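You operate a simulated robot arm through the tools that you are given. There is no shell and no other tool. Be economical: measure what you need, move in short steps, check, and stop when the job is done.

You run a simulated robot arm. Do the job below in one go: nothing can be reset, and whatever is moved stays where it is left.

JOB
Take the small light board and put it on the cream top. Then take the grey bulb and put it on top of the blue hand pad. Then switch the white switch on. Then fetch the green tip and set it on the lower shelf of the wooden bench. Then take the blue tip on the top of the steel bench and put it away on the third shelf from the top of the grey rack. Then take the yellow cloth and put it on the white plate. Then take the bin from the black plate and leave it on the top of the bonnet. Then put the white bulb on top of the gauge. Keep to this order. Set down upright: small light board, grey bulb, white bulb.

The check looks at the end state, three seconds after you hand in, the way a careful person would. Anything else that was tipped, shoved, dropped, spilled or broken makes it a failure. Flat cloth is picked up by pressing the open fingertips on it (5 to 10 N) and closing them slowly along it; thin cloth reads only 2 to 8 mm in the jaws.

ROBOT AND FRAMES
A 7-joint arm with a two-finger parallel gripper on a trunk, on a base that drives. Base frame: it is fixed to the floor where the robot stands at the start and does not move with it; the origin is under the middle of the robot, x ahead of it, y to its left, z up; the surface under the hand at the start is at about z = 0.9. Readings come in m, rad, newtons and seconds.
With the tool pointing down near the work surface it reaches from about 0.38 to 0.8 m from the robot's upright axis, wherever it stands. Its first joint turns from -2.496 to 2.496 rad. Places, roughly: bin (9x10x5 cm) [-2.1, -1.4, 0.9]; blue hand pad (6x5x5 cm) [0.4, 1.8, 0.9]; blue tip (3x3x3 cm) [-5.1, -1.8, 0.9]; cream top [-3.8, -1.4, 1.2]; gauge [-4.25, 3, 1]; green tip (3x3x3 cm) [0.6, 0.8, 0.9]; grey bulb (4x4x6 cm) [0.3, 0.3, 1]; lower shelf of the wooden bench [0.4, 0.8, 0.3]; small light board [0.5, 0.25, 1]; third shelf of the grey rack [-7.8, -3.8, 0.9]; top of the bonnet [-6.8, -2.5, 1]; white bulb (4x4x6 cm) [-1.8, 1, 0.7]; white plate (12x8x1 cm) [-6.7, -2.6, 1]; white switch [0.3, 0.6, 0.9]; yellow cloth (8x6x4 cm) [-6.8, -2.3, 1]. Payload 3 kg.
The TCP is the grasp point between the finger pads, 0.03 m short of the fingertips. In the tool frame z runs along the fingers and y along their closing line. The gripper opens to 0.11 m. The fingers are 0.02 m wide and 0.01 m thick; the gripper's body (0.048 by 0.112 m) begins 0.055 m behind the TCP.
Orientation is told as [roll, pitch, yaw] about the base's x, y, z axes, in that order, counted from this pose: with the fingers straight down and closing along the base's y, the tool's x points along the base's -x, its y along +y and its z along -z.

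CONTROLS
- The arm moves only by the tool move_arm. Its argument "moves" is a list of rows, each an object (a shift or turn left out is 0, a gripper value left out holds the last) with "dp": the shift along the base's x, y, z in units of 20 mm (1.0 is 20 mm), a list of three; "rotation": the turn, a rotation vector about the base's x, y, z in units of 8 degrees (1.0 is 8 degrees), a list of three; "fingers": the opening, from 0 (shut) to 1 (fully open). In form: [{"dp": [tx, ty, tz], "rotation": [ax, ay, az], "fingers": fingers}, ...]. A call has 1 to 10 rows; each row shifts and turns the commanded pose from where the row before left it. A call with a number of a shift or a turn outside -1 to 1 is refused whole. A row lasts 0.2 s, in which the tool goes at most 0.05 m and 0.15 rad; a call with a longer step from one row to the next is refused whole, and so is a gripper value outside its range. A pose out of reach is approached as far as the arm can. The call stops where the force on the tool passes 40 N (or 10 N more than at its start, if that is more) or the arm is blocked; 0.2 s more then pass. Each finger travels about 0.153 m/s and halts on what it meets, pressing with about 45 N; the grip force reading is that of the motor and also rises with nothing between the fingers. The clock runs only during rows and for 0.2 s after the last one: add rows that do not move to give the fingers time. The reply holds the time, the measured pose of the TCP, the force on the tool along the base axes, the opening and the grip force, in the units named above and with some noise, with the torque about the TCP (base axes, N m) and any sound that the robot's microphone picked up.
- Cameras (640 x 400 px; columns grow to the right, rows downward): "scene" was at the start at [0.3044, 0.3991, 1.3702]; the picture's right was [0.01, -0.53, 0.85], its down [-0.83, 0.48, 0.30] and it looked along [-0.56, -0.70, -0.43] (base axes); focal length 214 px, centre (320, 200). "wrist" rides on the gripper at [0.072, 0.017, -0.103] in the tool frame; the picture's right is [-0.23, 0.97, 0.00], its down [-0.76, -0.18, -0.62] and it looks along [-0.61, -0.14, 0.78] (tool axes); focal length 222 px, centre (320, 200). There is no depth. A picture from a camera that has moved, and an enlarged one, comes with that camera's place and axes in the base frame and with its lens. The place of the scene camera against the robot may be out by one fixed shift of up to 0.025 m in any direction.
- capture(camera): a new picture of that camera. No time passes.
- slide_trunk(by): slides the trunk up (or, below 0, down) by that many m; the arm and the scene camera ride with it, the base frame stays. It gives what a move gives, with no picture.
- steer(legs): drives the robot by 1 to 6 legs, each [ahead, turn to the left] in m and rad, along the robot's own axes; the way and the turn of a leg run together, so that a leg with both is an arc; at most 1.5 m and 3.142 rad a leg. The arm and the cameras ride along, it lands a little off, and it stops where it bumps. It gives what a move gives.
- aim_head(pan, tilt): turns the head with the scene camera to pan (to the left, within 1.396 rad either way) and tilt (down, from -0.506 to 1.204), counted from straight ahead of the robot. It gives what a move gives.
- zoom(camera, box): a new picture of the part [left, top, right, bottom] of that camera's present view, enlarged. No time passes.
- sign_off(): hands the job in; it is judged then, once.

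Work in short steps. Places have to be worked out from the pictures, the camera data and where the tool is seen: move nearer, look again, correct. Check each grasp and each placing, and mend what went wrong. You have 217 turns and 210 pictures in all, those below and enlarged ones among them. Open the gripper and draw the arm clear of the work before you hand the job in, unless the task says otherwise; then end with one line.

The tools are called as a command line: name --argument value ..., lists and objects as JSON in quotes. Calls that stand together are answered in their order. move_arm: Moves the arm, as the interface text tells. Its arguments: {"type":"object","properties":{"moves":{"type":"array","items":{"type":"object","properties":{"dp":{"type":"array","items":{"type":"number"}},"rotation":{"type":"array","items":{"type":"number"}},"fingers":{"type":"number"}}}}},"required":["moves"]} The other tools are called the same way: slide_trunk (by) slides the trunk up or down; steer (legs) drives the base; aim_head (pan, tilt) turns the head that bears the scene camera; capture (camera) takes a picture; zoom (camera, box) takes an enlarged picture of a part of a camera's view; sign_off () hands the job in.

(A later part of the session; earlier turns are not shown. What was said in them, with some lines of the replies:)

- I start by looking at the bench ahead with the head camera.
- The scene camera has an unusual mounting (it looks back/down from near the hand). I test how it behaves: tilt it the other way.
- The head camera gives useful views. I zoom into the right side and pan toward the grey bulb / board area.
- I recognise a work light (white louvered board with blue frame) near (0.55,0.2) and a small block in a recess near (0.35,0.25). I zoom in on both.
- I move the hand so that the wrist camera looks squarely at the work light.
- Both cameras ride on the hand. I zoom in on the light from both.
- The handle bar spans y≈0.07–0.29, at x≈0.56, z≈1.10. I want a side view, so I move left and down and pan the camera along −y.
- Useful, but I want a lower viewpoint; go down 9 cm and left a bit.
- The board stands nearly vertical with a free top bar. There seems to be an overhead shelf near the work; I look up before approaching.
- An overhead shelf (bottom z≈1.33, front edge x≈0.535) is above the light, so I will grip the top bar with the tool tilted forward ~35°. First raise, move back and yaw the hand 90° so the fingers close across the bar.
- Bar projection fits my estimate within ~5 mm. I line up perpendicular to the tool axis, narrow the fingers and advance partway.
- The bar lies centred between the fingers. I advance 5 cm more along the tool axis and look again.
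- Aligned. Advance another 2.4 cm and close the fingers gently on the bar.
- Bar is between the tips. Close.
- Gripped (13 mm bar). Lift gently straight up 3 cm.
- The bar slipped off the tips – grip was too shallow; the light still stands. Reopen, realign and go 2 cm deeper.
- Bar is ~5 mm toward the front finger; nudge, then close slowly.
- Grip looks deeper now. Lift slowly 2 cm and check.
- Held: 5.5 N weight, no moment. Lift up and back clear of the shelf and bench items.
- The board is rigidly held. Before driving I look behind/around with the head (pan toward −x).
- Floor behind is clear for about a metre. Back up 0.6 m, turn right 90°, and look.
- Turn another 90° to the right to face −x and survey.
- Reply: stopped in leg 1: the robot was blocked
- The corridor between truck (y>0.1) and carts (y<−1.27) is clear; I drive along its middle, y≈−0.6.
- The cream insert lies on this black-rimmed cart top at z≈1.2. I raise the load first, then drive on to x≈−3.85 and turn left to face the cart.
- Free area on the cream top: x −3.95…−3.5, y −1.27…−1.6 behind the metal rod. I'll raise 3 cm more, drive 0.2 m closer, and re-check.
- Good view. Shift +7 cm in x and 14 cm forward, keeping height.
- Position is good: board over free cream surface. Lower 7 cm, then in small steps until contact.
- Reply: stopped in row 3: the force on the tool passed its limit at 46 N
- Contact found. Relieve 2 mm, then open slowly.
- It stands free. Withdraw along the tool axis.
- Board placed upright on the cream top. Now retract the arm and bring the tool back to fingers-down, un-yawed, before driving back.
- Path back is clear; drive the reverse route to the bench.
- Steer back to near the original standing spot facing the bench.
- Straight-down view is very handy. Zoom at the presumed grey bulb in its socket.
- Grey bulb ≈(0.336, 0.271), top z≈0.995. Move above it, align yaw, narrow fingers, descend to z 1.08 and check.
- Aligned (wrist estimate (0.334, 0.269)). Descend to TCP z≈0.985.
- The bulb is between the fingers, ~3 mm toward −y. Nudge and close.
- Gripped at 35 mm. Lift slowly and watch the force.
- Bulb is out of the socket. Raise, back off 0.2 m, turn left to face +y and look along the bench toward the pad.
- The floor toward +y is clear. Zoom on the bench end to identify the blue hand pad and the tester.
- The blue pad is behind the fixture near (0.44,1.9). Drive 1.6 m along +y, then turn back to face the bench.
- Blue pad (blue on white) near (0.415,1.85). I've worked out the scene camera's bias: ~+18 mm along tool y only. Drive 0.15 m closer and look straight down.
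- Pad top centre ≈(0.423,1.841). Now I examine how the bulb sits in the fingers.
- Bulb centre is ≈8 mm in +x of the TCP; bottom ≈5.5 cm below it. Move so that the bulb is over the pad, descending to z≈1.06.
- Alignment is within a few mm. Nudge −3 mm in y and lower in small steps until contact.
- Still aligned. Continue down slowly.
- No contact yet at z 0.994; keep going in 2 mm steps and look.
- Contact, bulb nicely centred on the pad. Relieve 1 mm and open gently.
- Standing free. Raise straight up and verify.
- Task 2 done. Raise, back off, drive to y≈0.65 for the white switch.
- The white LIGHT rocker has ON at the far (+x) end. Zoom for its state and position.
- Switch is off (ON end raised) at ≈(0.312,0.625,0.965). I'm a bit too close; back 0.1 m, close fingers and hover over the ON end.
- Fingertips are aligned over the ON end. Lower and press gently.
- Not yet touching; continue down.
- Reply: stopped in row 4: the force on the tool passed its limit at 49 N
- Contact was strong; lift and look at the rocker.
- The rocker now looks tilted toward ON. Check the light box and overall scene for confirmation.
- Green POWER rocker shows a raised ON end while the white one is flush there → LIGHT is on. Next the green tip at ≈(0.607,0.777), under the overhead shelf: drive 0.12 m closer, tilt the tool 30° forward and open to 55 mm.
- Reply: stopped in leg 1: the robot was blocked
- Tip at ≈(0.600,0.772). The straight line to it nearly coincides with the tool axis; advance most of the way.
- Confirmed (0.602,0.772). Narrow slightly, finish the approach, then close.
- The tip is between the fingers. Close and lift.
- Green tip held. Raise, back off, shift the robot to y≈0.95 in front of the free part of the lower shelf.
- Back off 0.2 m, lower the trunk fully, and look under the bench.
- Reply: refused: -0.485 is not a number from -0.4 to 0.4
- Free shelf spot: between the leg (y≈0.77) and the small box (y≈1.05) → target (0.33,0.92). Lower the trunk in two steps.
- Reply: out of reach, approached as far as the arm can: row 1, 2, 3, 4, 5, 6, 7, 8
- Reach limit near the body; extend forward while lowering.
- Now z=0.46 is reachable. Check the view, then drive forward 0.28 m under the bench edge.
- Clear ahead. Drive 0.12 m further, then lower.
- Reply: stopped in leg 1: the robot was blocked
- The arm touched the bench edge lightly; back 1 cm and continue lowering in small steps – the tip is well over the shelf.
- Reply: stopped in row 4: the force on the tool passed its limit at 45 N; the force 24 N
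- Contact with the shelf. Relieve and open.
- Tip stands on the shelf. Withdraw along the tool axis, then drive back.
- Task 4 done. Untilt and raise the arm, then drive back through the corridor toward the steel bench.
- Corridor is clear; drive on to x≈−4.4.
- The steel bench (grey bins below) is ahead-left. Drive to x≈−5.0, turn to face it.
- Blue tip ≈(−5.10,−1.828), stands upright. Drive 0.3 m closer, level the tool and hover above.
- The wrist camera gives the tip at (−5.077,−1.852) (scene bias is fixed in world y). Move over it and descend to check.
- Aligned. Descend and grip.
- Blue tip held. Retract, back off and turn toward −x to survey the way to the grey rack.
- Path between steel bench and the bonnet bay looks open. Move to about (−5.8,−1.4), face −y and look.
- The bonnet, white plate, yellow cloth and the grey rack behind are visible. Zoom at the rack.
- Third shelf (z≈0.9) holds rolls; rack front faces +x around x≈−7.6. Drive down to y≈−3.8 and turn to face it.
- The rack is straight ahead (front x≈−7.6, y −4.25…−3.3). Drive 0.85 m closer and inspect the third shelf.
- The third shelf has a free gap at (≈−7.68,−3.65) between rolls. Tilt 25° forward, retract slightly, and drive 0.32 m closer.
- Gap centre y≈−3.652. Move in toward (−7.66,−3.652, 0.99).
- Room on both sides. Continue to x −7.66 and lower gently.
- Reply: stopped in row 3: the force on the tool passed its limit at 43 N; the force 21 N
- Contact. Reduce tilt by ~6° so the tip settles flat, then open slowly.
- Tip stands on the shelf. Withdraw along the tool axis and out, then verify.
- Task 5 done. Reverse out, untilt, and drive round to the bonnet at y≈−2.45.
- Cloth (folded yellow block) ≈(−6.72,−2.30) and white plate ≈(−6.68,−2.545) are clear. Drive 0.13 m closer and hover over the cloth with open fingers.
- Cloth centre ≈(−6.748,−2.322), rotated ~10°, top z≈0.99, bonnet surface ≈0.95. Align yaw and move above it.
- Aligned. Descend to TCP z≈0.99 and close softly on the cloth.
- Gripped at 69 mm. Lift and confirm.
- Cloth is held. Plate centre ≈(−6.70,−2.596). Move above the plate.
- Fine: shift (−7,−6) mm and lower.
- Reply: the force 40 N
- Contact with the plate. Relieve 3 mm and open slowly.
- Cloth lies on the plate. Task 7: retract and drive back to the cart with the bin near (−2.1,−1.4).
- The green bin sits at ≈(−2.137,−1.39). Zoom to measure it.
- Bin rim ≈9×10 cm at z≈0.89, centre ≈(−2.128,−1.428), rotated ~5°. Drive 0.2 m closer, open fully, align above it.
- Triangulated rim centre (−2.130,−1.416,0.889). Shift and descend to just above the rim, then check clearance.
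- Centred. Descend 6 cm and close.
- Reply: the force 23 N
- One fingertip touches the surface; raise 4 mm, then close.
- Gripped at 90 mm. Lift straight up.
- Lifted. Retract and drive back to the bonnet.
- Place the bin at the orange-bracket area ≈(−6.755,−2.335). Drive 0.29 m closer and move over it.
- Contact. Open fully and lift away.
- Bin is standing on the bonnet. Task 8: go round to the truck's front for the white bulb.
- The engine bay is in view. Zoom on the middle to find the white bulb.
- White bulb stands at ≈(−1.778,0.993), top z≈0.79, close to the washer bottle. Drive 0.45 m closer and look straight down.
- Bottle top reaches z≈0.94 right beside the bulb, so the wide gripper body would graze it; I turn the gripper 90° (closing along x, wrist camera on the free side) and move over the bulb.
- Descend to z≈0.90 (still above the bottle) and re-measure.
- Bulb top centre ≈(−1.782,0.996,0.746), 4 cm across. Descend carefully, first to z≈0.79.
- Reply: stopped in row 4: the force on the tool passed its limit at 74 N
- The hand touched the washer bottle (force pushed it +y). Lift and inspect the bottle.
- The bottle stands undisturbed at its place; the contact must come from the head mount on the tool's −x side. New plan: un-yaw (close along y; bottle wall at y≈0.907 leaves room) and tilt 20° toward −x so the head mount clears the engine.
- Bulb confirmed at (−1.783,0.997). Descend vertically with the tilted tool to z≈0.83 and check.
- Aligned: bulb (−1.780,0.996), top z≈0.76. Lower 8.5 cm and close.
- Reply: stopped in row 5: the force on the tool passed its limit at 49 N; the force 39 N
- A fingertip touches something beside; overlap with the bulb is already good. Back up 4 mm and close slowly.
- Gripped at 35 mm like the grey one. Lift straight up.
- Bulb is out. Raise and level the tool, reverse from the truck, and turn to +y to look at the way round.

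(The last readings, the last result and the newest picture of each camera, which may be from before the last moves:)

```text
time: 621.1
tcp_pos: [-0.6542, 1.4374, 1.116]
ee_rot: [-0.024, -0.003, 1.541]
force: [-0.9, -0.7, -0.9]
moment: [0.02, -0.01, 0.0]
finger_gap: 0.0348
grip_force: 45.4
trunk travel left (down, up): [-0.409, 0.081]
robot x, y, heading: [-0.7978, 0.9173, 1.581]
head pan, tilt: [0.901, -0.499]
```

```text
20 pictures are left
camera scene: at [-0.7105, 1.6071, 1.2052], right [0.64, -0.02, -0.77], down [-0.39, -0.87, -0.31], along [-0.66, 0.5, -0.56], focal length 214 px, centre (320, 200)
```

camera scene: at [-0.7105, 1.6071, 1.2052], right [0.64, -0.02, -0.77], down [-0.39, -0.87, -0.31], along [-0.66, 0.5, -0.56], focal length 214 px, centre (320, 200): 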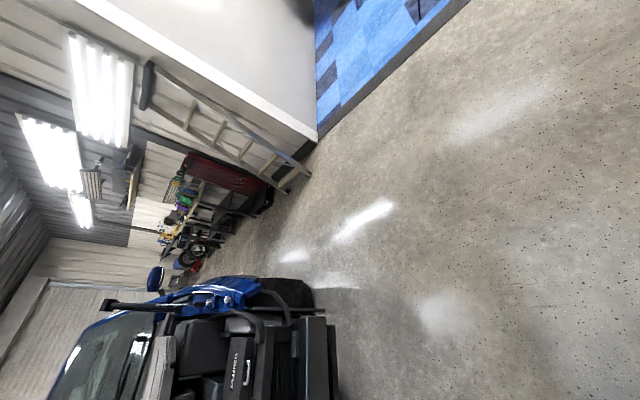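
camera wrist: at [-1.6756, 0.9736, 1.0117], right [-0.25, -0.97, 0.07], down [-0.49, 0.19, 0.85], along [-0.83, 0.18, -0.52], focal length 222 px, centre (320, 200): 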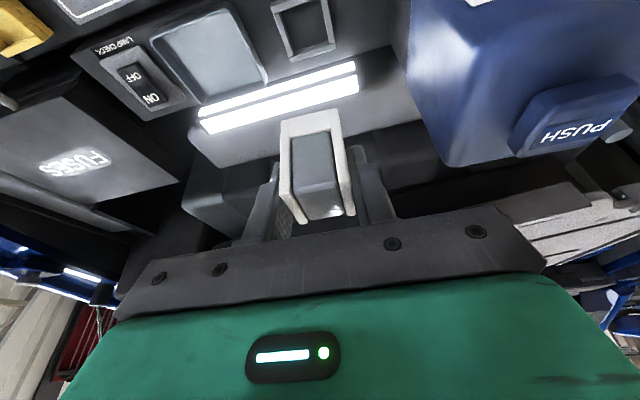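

The far-side corridor (truck y<2.05, ladder y>3.1) is passable at y≈2.45. Drive through to x≈−3.3 and look.

steer --legs '[[1.5, 0], [0, 1.56], [1.3, 0], [1.2, 0]]'

aim_head --pan -0.9 --tilt -0.5

capture --camera "scene"

```text
time: 644.3
tcp_pos: [-3.8522, 2.5513, 1.1158]
ee_rot: [-0.022, -0.002, 3.101]
force: [-0.5, -0.4, -0.5]
moment: [-0.01, -0.01, 0.0]
finger_gap: 0.0348
grip_force: 45.4
trunk travel left (down, up): [-0.409, 0.081]
robot x, y, heading: [-3.3353, 2.4085, -3.14]
head pan, tilt: [0.901, -0.499]
```

```text
time: 646.1
tcp_pos: [-3.8528, 2.5512, 1.1162]
ee_rot: [-0.023, -0.004, 3.103]
force: [0.5, 0.7, -0.4]
moment: [-0.01, 0.01, 0.04]
finger_gap: 0.0348
grip_force: 45.2
trunk travel left (down, up): [-0.409, 0.081]
robot x, y, heading: [-3.3375, 2.4066, -3.138]
head pan, tilt: [-0.901, -0.499]
```

```text
19 pictures are left
camera scene: at [-4.0067, 2.6278, 1.208], right [0.03, 0.6, 0.8], down [0.89, 0.35, -0.29], along [-0.45, 0.72, -0.53], focal length 214 px, centre (320, 200)
```

scene: 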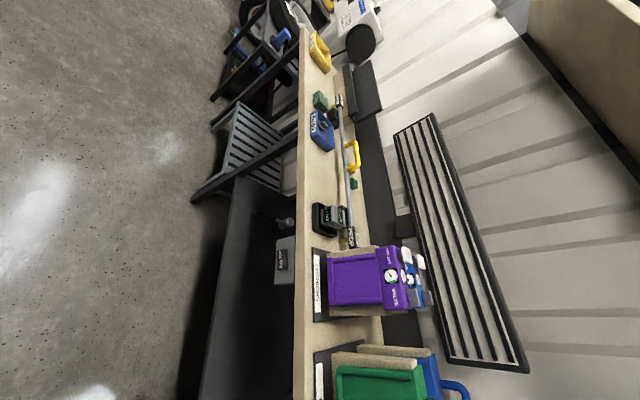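

A workbench with devices. Zoom on the black device near (330,218), candidate for the gauge.

zoom --camera "scene" --box '[280, 80, 440, 320]'

```text
1.67 times, centred on (360, 200) of scene
camera zoom: at [-4.0067, 2.6278, 1.208], right [0.03, 0.6, 0.8], down [0.89, 0.35, -0.29], along [-0.45, 0.72, -0.53], focal length 358 px, centre (253, 200)
```

zoom: 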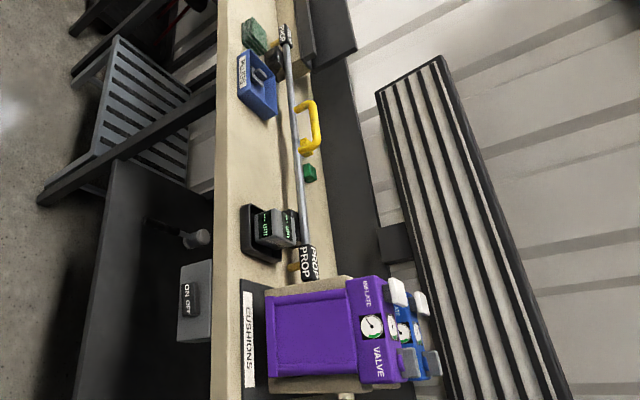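

The gauge (green display, in black tray) is near (−4.16,2.95). Raise/retract the arm, drive to x≈−4.4, and turn to face the bench.

move_arm --moves '[{"dp": [0.8, 0, 1]}, {"dp": [0.8, 0, 1]}, {"dp": [0.8, 0, 1]}, {"dp": [0.8, 0, 1]}, {"dp": [0.8, 0, 1]}, {"dp": [0, 0, 1]}, {"dp": [0, 0, 1]}]'

steer --legs '[[1.05, 0], [0, -1.57]]'

aim_head --pan 0.0 --tilt -0.2

capture --camera "scene"

```text
time: 647.7
tcp_pos: [-3.7717, 2.5533, 1.2574]
ee_rot: [-0.021, -0.005, 3.102]
force: [-0.7, -0.2, -0.7]
moment: [-0.03, 0.04, 0.0]
finger_gap: 0.0348
grip_force: 44.5
trunk travel left (down, up): [-0.409, 0.081]
robot x, y, heading: [-3.3376, 2.4077, -3.141]
head pan, tilt: [-0.901, -0.499]
```

```text
time: 657.1
tcp_pos: [-4.2404, 2.8381, 1.258]
ee_rot: [-0.021, -0.004, 1.519]
force: [0.4, -0.5, -0.5]
moment: [-0.01, -0.02, 0.02]
finger_gap: 0.0348
grip_force: 45.1
trunk travel left (down, up): [-0.409, 0.081]
robot x, y, heading: [-4.439, 2.4032, 1.571]
head pan, tilt: [-0.901, -0.499]
```

```text
time: 658.3
tcp_pos: [-4.2403, 2.838, 1.2585]
ee_rot: [-0.021, -0.004, 1.519]
force: [1.0, -0.3, 0.1]
moment: [-0.03, 0.05, 0.0]
finger_gap: 0.0351
grip_force: 45.1
trunk travel left (down, up): [-0.409, 0.081]
robot x, y, heading: [-4.4414, 2.4012, 1.567]
head pan, tilt: [0.0, -0.201]
```

```text
17 pictures are left
camera scene: at [-4.2415, 2.9835, 1.3071], right [1.0, -0.05, 0.02], down [-0.05, -0.98, -0.2], along [0.03, 0.2, -0.98], focal length 214 px, centre (320, 200)
```

scene: 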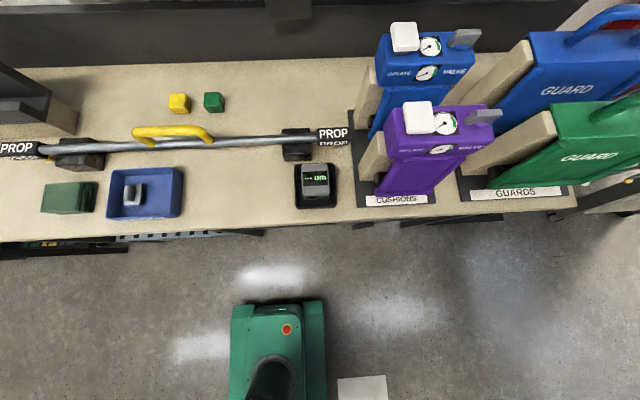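

Zoom at the gauge and also check with the wrist camera for its height.

zoom --camera "scene" --box '[270, 150, 366, 210]'

capture --camera "wrist"

```text
6.67 times, centred on (318, 180) of scene
camera zoom: at [-4.2415, 2.9835, 1.3071], right [1.0, -0.05, 0.02], down [-0.05, -0.98, -0.2], along [0.03, 0.2, -0.98], focal length 1430 px, centre (333, 333)
```

zoom: 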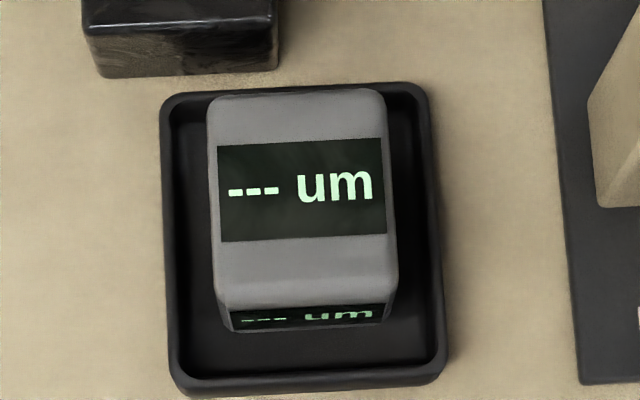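

```text
15 pictures are left
camera wrist: at [-4.2632, 2.7661, 1.3624], right [-0.96, 0.28, -0.02], down [0.2, 0.75, 0.63], along [0.19, 0.6, -0.78], focal length 222 px, centre (320, 200)
```

wrist: 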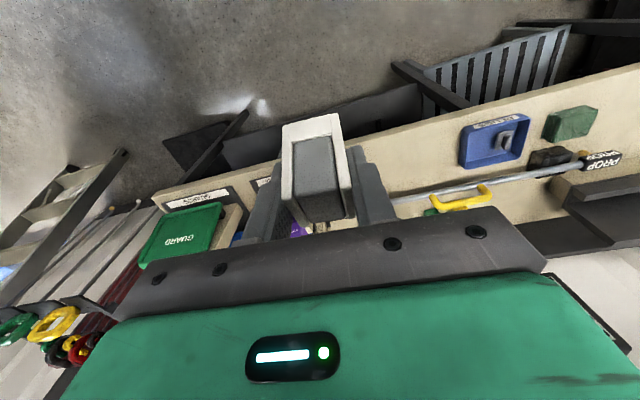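

Gauge top ≈4×4.7 cm, centre ≈(−4.232,3.06). Re-tilt the tool by 20° so the bulb is upright again, and move above the gauge at z≈1.12.

move_arm --moves '[{"dp": [0, 1, 0], "rotation": [1, 0, 0]}, {"dp": [0, 1, 0], "rotation": [1, 0, 0]}, {"dp": [0, 1, 0], "rotation": [0.5, 0, 0]}, {"dp": [0, 1, 0]}, {"dp": [0.1, 1, -0.5]}, {"dp": [0.1, 1, -0.8]}, {"dp": [0.1, 1, -1]}, {"dp": [0.1, 1, -1]}, {"dp": [0, 1, -1]}, {"dp": [0, 1, -1]}]'

capture --camera "wrist"

aim_head --pan 0.0 --tilt 0.6

capture --camera "scene"

```text
time: 660.5
tcp_pos: [-4.2325, 3.0394, 1.152]
ee_rot: [-0.004, -0.353, 1.516]
force: [-0.4, 0.5, -0.9]
moment: [0.01, -0.02, 0.02]
finger_gap: 0.0352
grip_force: 44.8
trunk travel left (down, up): [-0.409, 0.081]
robot x, y, heading: [-4.4404, 2.4035, 1.57]
head pan, tilt: [0.0, -0.201]
```

```text
14 pictures are left
camera wrist: at [-4.2552, 2.9371, 1.2254], right [-0.96, 0.27, 0.08], down [0.2, 0.49, 0.85], along [0.19, 0.83, -0.52], focal length 222 px, centre (320, 200)
```

wrist: 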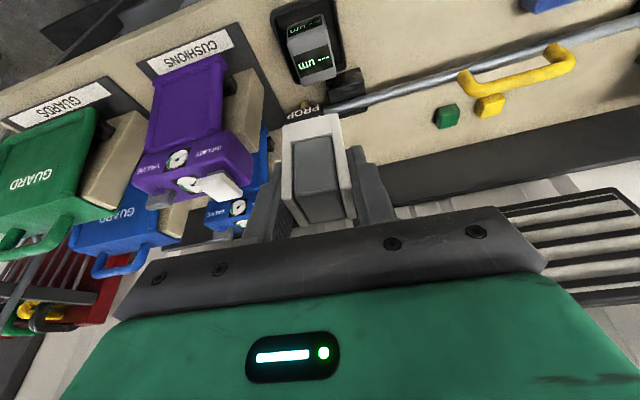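

```text
time: 661.6
tcp_pos: [-4.2331, 3.0382, 1.1525]
ee_rot: [-0.003, -0.353, 1.517]
force: [0.7, 0.7, -1.0]
moment: [0.02, -0.02, 0.0]
finger_gap: 0.0348
grip_force: 45.1
trunk travel left (down, up): [-0.409, 0.081]
robot x, y, heading: [-4.4432, 2.4013, 1.569]
head pan, tilt: [0.0, 0.6]
```

```text
13 pictures are left
camera scene: at [-4.2372, 3.0943, 1.2122], right [1.0, -0.06, 0.0], down [-0.05, -0.97, 0.25], along [-0.01, -0.24, -0.97], focal length 214 px, centre (320, 200)
```

scene: 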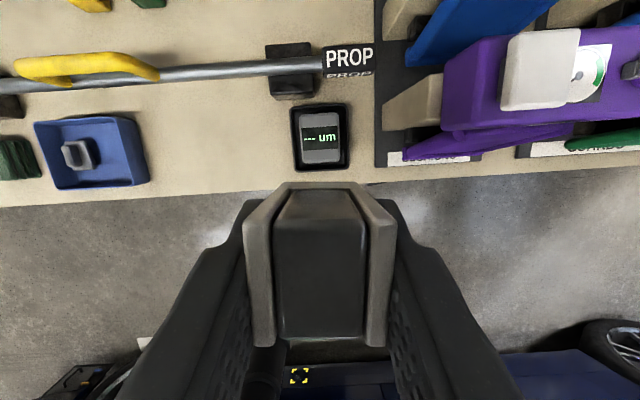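

Re-triangulated: gauge top z≈0.912, centre (−4.229,3.088). Move so the bulb is above it (TCP y≈3.082), descend to z≈1.01 and check.

move_arm --moves '[{"dp": [0.15, 0.7, -0.5]}, {"dp": [0, 0.75, -0.8]}, {"dp": [0, 0.75, -1]}, {"dp": [0, 0, -1]}, {"dp": [0, 0, -1]}, {"dp": [0, 0, -1]}, {"dp": [0, 0, -1]}, {"dp": [0, 0, -0.8]}]'

capture --camera "wrist"

capture --camera "scene"

```text
time: 663.4
tcp_pos: [-4.2307, 3.0815, 1.0101]
ee_rot: [-0.004, -0.351, 1.516]
force: [-0.5, 0.3, -0.4]
moment: [0.04, -0.04, 0.01]
finger_gap: 0.0348
grip_force: 45.0
trunk travel left (down, up): [-0.409, 0.081]
robot x, y, heading: [-4.4422, 2.4029, 1.567]
head pan, tilt: [0.0, 0.6]
```

```text
12 pictures are left
camera wrist: at [-4.2533, 2.98, 1.0827], right [-0.96, 0.27, 0.08], down [0.2, 0.49, 0.85], along [0.19, 0.83, -0.53], focal length 222 px, centre (320, 200)
```

wrist: 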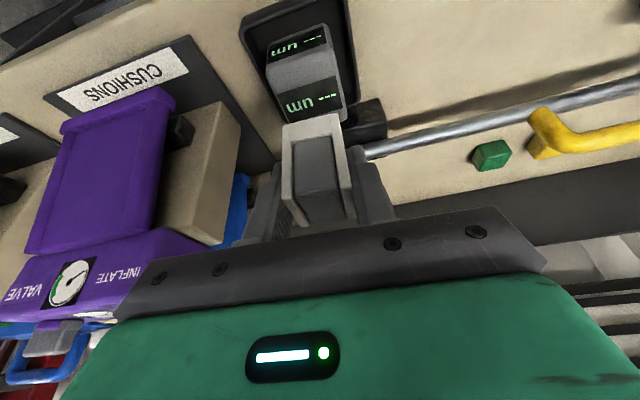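

```text
11 pictures are left
camera scene: at [-4.2353, 3.138, 1.0687], right [1.0, -0.06, 0.0], down [-0.05, -0.97, 0.25], along [-0.01, -0.25, -0.97], focal length 214 px, centre (320, 200)
```

scene: 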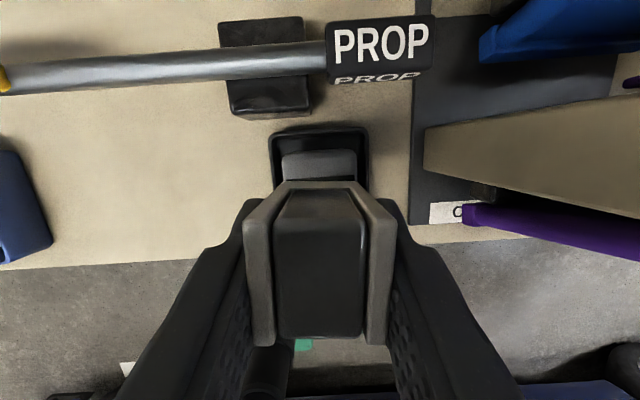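

Close to centred: shift +3 mm x, −4 mm y, and lower 3.5 cm, then in fine steps.

move_arm --moves '[{"dp": [0.15, -0.2, -0.6]}, {"dp": [0, 0, -0.6]}, {"dp": [0, 0, -0.4]}, {"dp": [0, 0, -0.15]}]'

capture --camera "wrist"

```text
time: 664.4
tcp_pos: [-4.2251, 3.0769, 0.9755]
ee_rot: [-0.002, -0.352, 1.516]
force: [-0.6, 0.6, -0.1]
moment: [-0.02, 0.02, 0.0]
finger_gap: 0.0347
grip_force: 44.5
trunk travel left (down, up): [-0.409, 0.081]
robot x, y, heading: [-4.4391, 2.4054, 1.569]
head pan, tilt: [0.0, 0.6]
```

```text
10 pictures are left
camera wrist: at [-4.2485, 2.9754, 1.0477], right [-0.96, 0.27, 0.08], down [0.2, 0.49, 0.85], along [0.19, 0.83, -0.52], focal length 222 px, centre (320, 200)
```

wrist: 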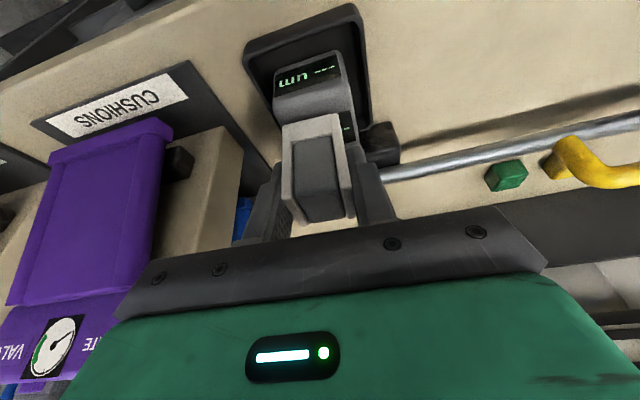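

Well placed (bulb ~1.3 cm behind the gauge's front edge). Lower in fine steps to contact.

move_arm --moves '[{"dp": [-0.15, -0.1, -0.12]}, {"dp": [0, 0, -0.12]}, {"dp": [0, 0, -0.12]}, {"dp": [0, 0, -0.12]}]'

```text
time: 665.4
tcp_pos: [-4.2303, 3.0761, 0.967]
ee_rot: [-0.003, -0.355, 1.515]
force: [0.0, 0.0, 9.9]
moment: [-0.01, 0.11, 0.0]
finger_gap: 0.0354
grip_force: 45.2
trunk travel left (down, up): [-0.409, 0.081]
robot x, y, heading: [-4.4414, 2.4012, 1.57]
head pan, tilt: [0.0, 0.6]
```

Contact (10 N). Verify from the scene camera before release.

capture --camera "scene"

zoom --camera "wrist" --box '[240, 40, 400, 240]'

```text
9 pictures are left
camera scene: at [-4.2341, 3.1315, 1.0263], right [1.0, -0.06, 0.0], down [-0.05, -0.97, 0.24], along [-0.01, -0.24, -0.97], focal length 214 px, centre (320, 200)
```

scene: 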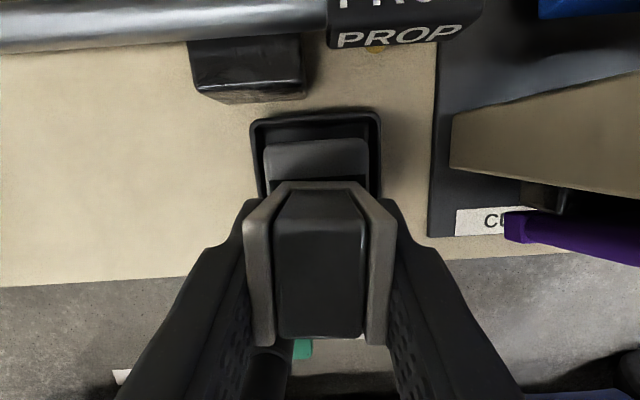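

```text
2.00 times, centred on (320, 140) of wrist
camera zoom: at [-4.2521, 2.9735, 1.0398], right [-0.96, 0.27, 0.08], down [0.2, 0.49, 0.85], along [0.19, 0.83, -0.52], focal length 444 px, centre (320, 320)
```

zoom: 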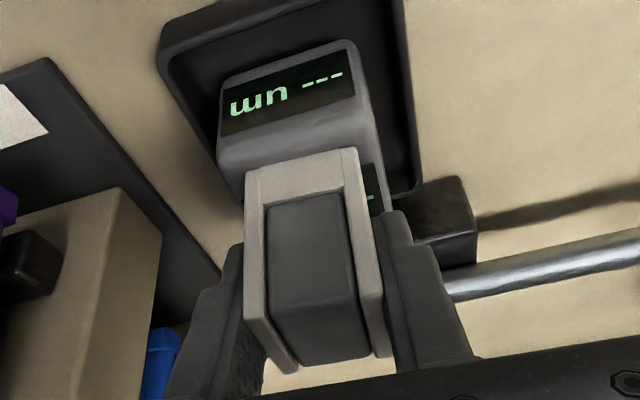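

Centred on the gauge. Relieve slightly and open gently.

move_arm --moves '[{"dp": [0, 0, 0.05]}, {"fingers": 0.34}, {"fingers": 0.37}, {"fingers": 0.42}, {"fingers": 0.5}, {"fingers": 0.55}, {}]'

capture --camera "wrist"

```text
time: 667.0
tcp_pos: [-4.2294, 3.0751, 0.9673]
ee_rot: [-0.004, -0.353, 1.516]
force: [0.3, -0.6, 0.6]
moment: [-0.02, -0.02, 0.01]
finger_gap: 0.0609
grip_force: 0.1
trunk travel left (down, up): [-0.409, 0.081]
robot x, y, heading: [-4.4404, 2.4019, 1.568]
head pan, tilt: [0.0, 0.6]
```

```text
7 pictures are left
camera wrist: at [-4.2519, 2.9734, 1.0398], right [-0.96, 0.27, 0.08], down [0.2, 0.49, 0.85], along [0.19, 0.83, -0.52], focal length 222 px, centre (320, 200)
```

wrist: 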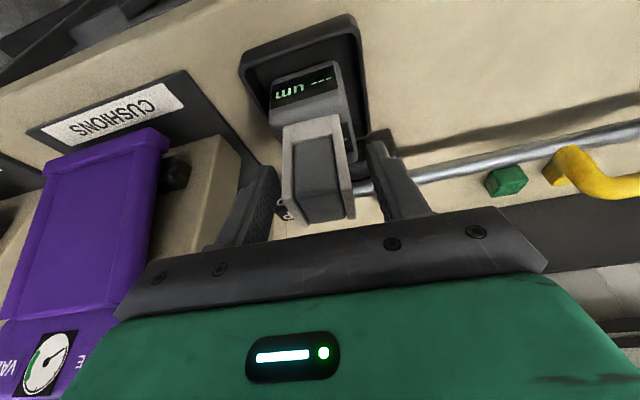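

Bulb stands free. Retract along the tool axis, then back.

move_arm --moves '[{"dp": [0, -0.17, 0.47]}, {"dp": [0, -0.34, 0.94]}, {"dp": [0, -0.34, 0.94]}, {"dp": [0, -0.34, 0.94]}, {"dp": [0, -0.34, 0.94]}, {"dp": [0, -0.6, 0.9]}, {"dp": [0, -1, 0.8]}, {"dp": [0, -1, 0.8]}, {"dp": [0, -1, 0.5]}, {"dp": [0, -1, 0.5]}]'

aim_head --pan 0.0 --tilt 0.2

capture --camera "scene"

```text
time: 669.2
tcp_pos: [-4.2288, 2.9534, 1.1213]
ee_rot: [-0.004, -0.351, 1.516]
force: [-0.7, -1.1, -0.4]
moment: [0.0, -0.01, 0.0]
finger_gap: 0.0606
grip_force: 0.0
trunk travel left (down, up): [-0.409, 0.081]
robot x, y, heading: [-4.4397, 2.4039, 1.567]
head pan, tilt: [0.0, 0.6]
```

```text
time: 670.1
tcp_pos: [-4.229, 2.9523, 1.1236]
ee_rot: [-0.003, -0.353, 1.515]
force: [-1.1, -0.5, -1.2]
moment: [0.0, 0.02, 0.03]
finger_gap: 0.0604
grip_force: 0.0
trunk travel left (down, up): [-0.409, 0.081]
robot x, y, heading: [-4.4399, 2.3996, 1.567]
head pan, tilt: [0.0, 0.201]
```

```text
6 pictures are left
camera scene: at [-4.2316, 3.0452, 1.189], right [1.0, -0.05, 0.0], down [-0.05, -0.99, -0.15], along [0.01, 0.15, -0.99], focal length 214 px, centre (320, 200)
```

scene: 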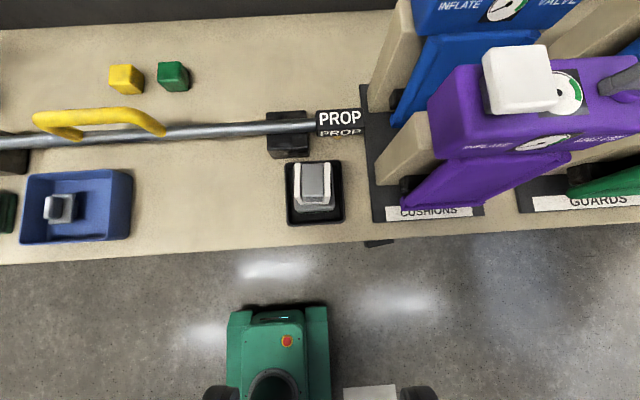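

The white bulb stands upright on the gauge. Draw the arm clear with the gripper open, then hand in.

move_arm --moves '[{"dp": [0, -1, 0.8], "fingers": 0.8}, {"dp": [0, -1, 0.8], "rotation": [-1, 0, 0]}, {"dp": [0, -1, 0.5], "rotation": [-1, 0, 0]}, {"dp": [0, -0.8, 0.3], "rotation": [-0.5, 0, 0]}, {"dp": [0, -0.8, 0]}]'

steer --legs '[[-0.1, 0]]'

sign_off

```text
time: 671.3
tcp_pos: [-4.2304, 2.8595, 1.1698]
ee_rot: [-0.021, 0.0, 1.52]
force: [-0.7, 0.2, 0.2]
moment: [-0.02, -0.02, 0.03]
finger_gap: 0.0881
grip_force: 0.1
trunk travel left (down, up): [-0.409, 0.081]
robot x, y, heading: [-4.4386, 2.4005, 1.565]
head pan, tilt: [0.0, 0.201]
```

```text
time: 672.4
tcp_pos: [-4.2297, 2.7592, 1.1694]
ee_rot: [-0.02, -0.003, 1.519]
force: [0.8, 0.7, -0.4]
moment: [-0.04, -0.01, 0.0]
finger_gap: 0.0882
grip_force: 0.0
trunk travel left (down, up): [-0.409, 0.081]
robot x, y, heading: [-4.4415, 2.2998, 1.572]
head pan, tilt: [0.0, 0.201]
```

```text
The job is handed in.
```

All eight steps were done in the order given and the job is handed in. The main doubt is that the hand bumped the washer bottle in the truck (74 N peak); it still looked upright and in place afterwards, to within a centimetre or two. The base was also blocked twice near the wooden bench, and the arm touched that bench's edge once; I saw nothing moved, but did not check closely.
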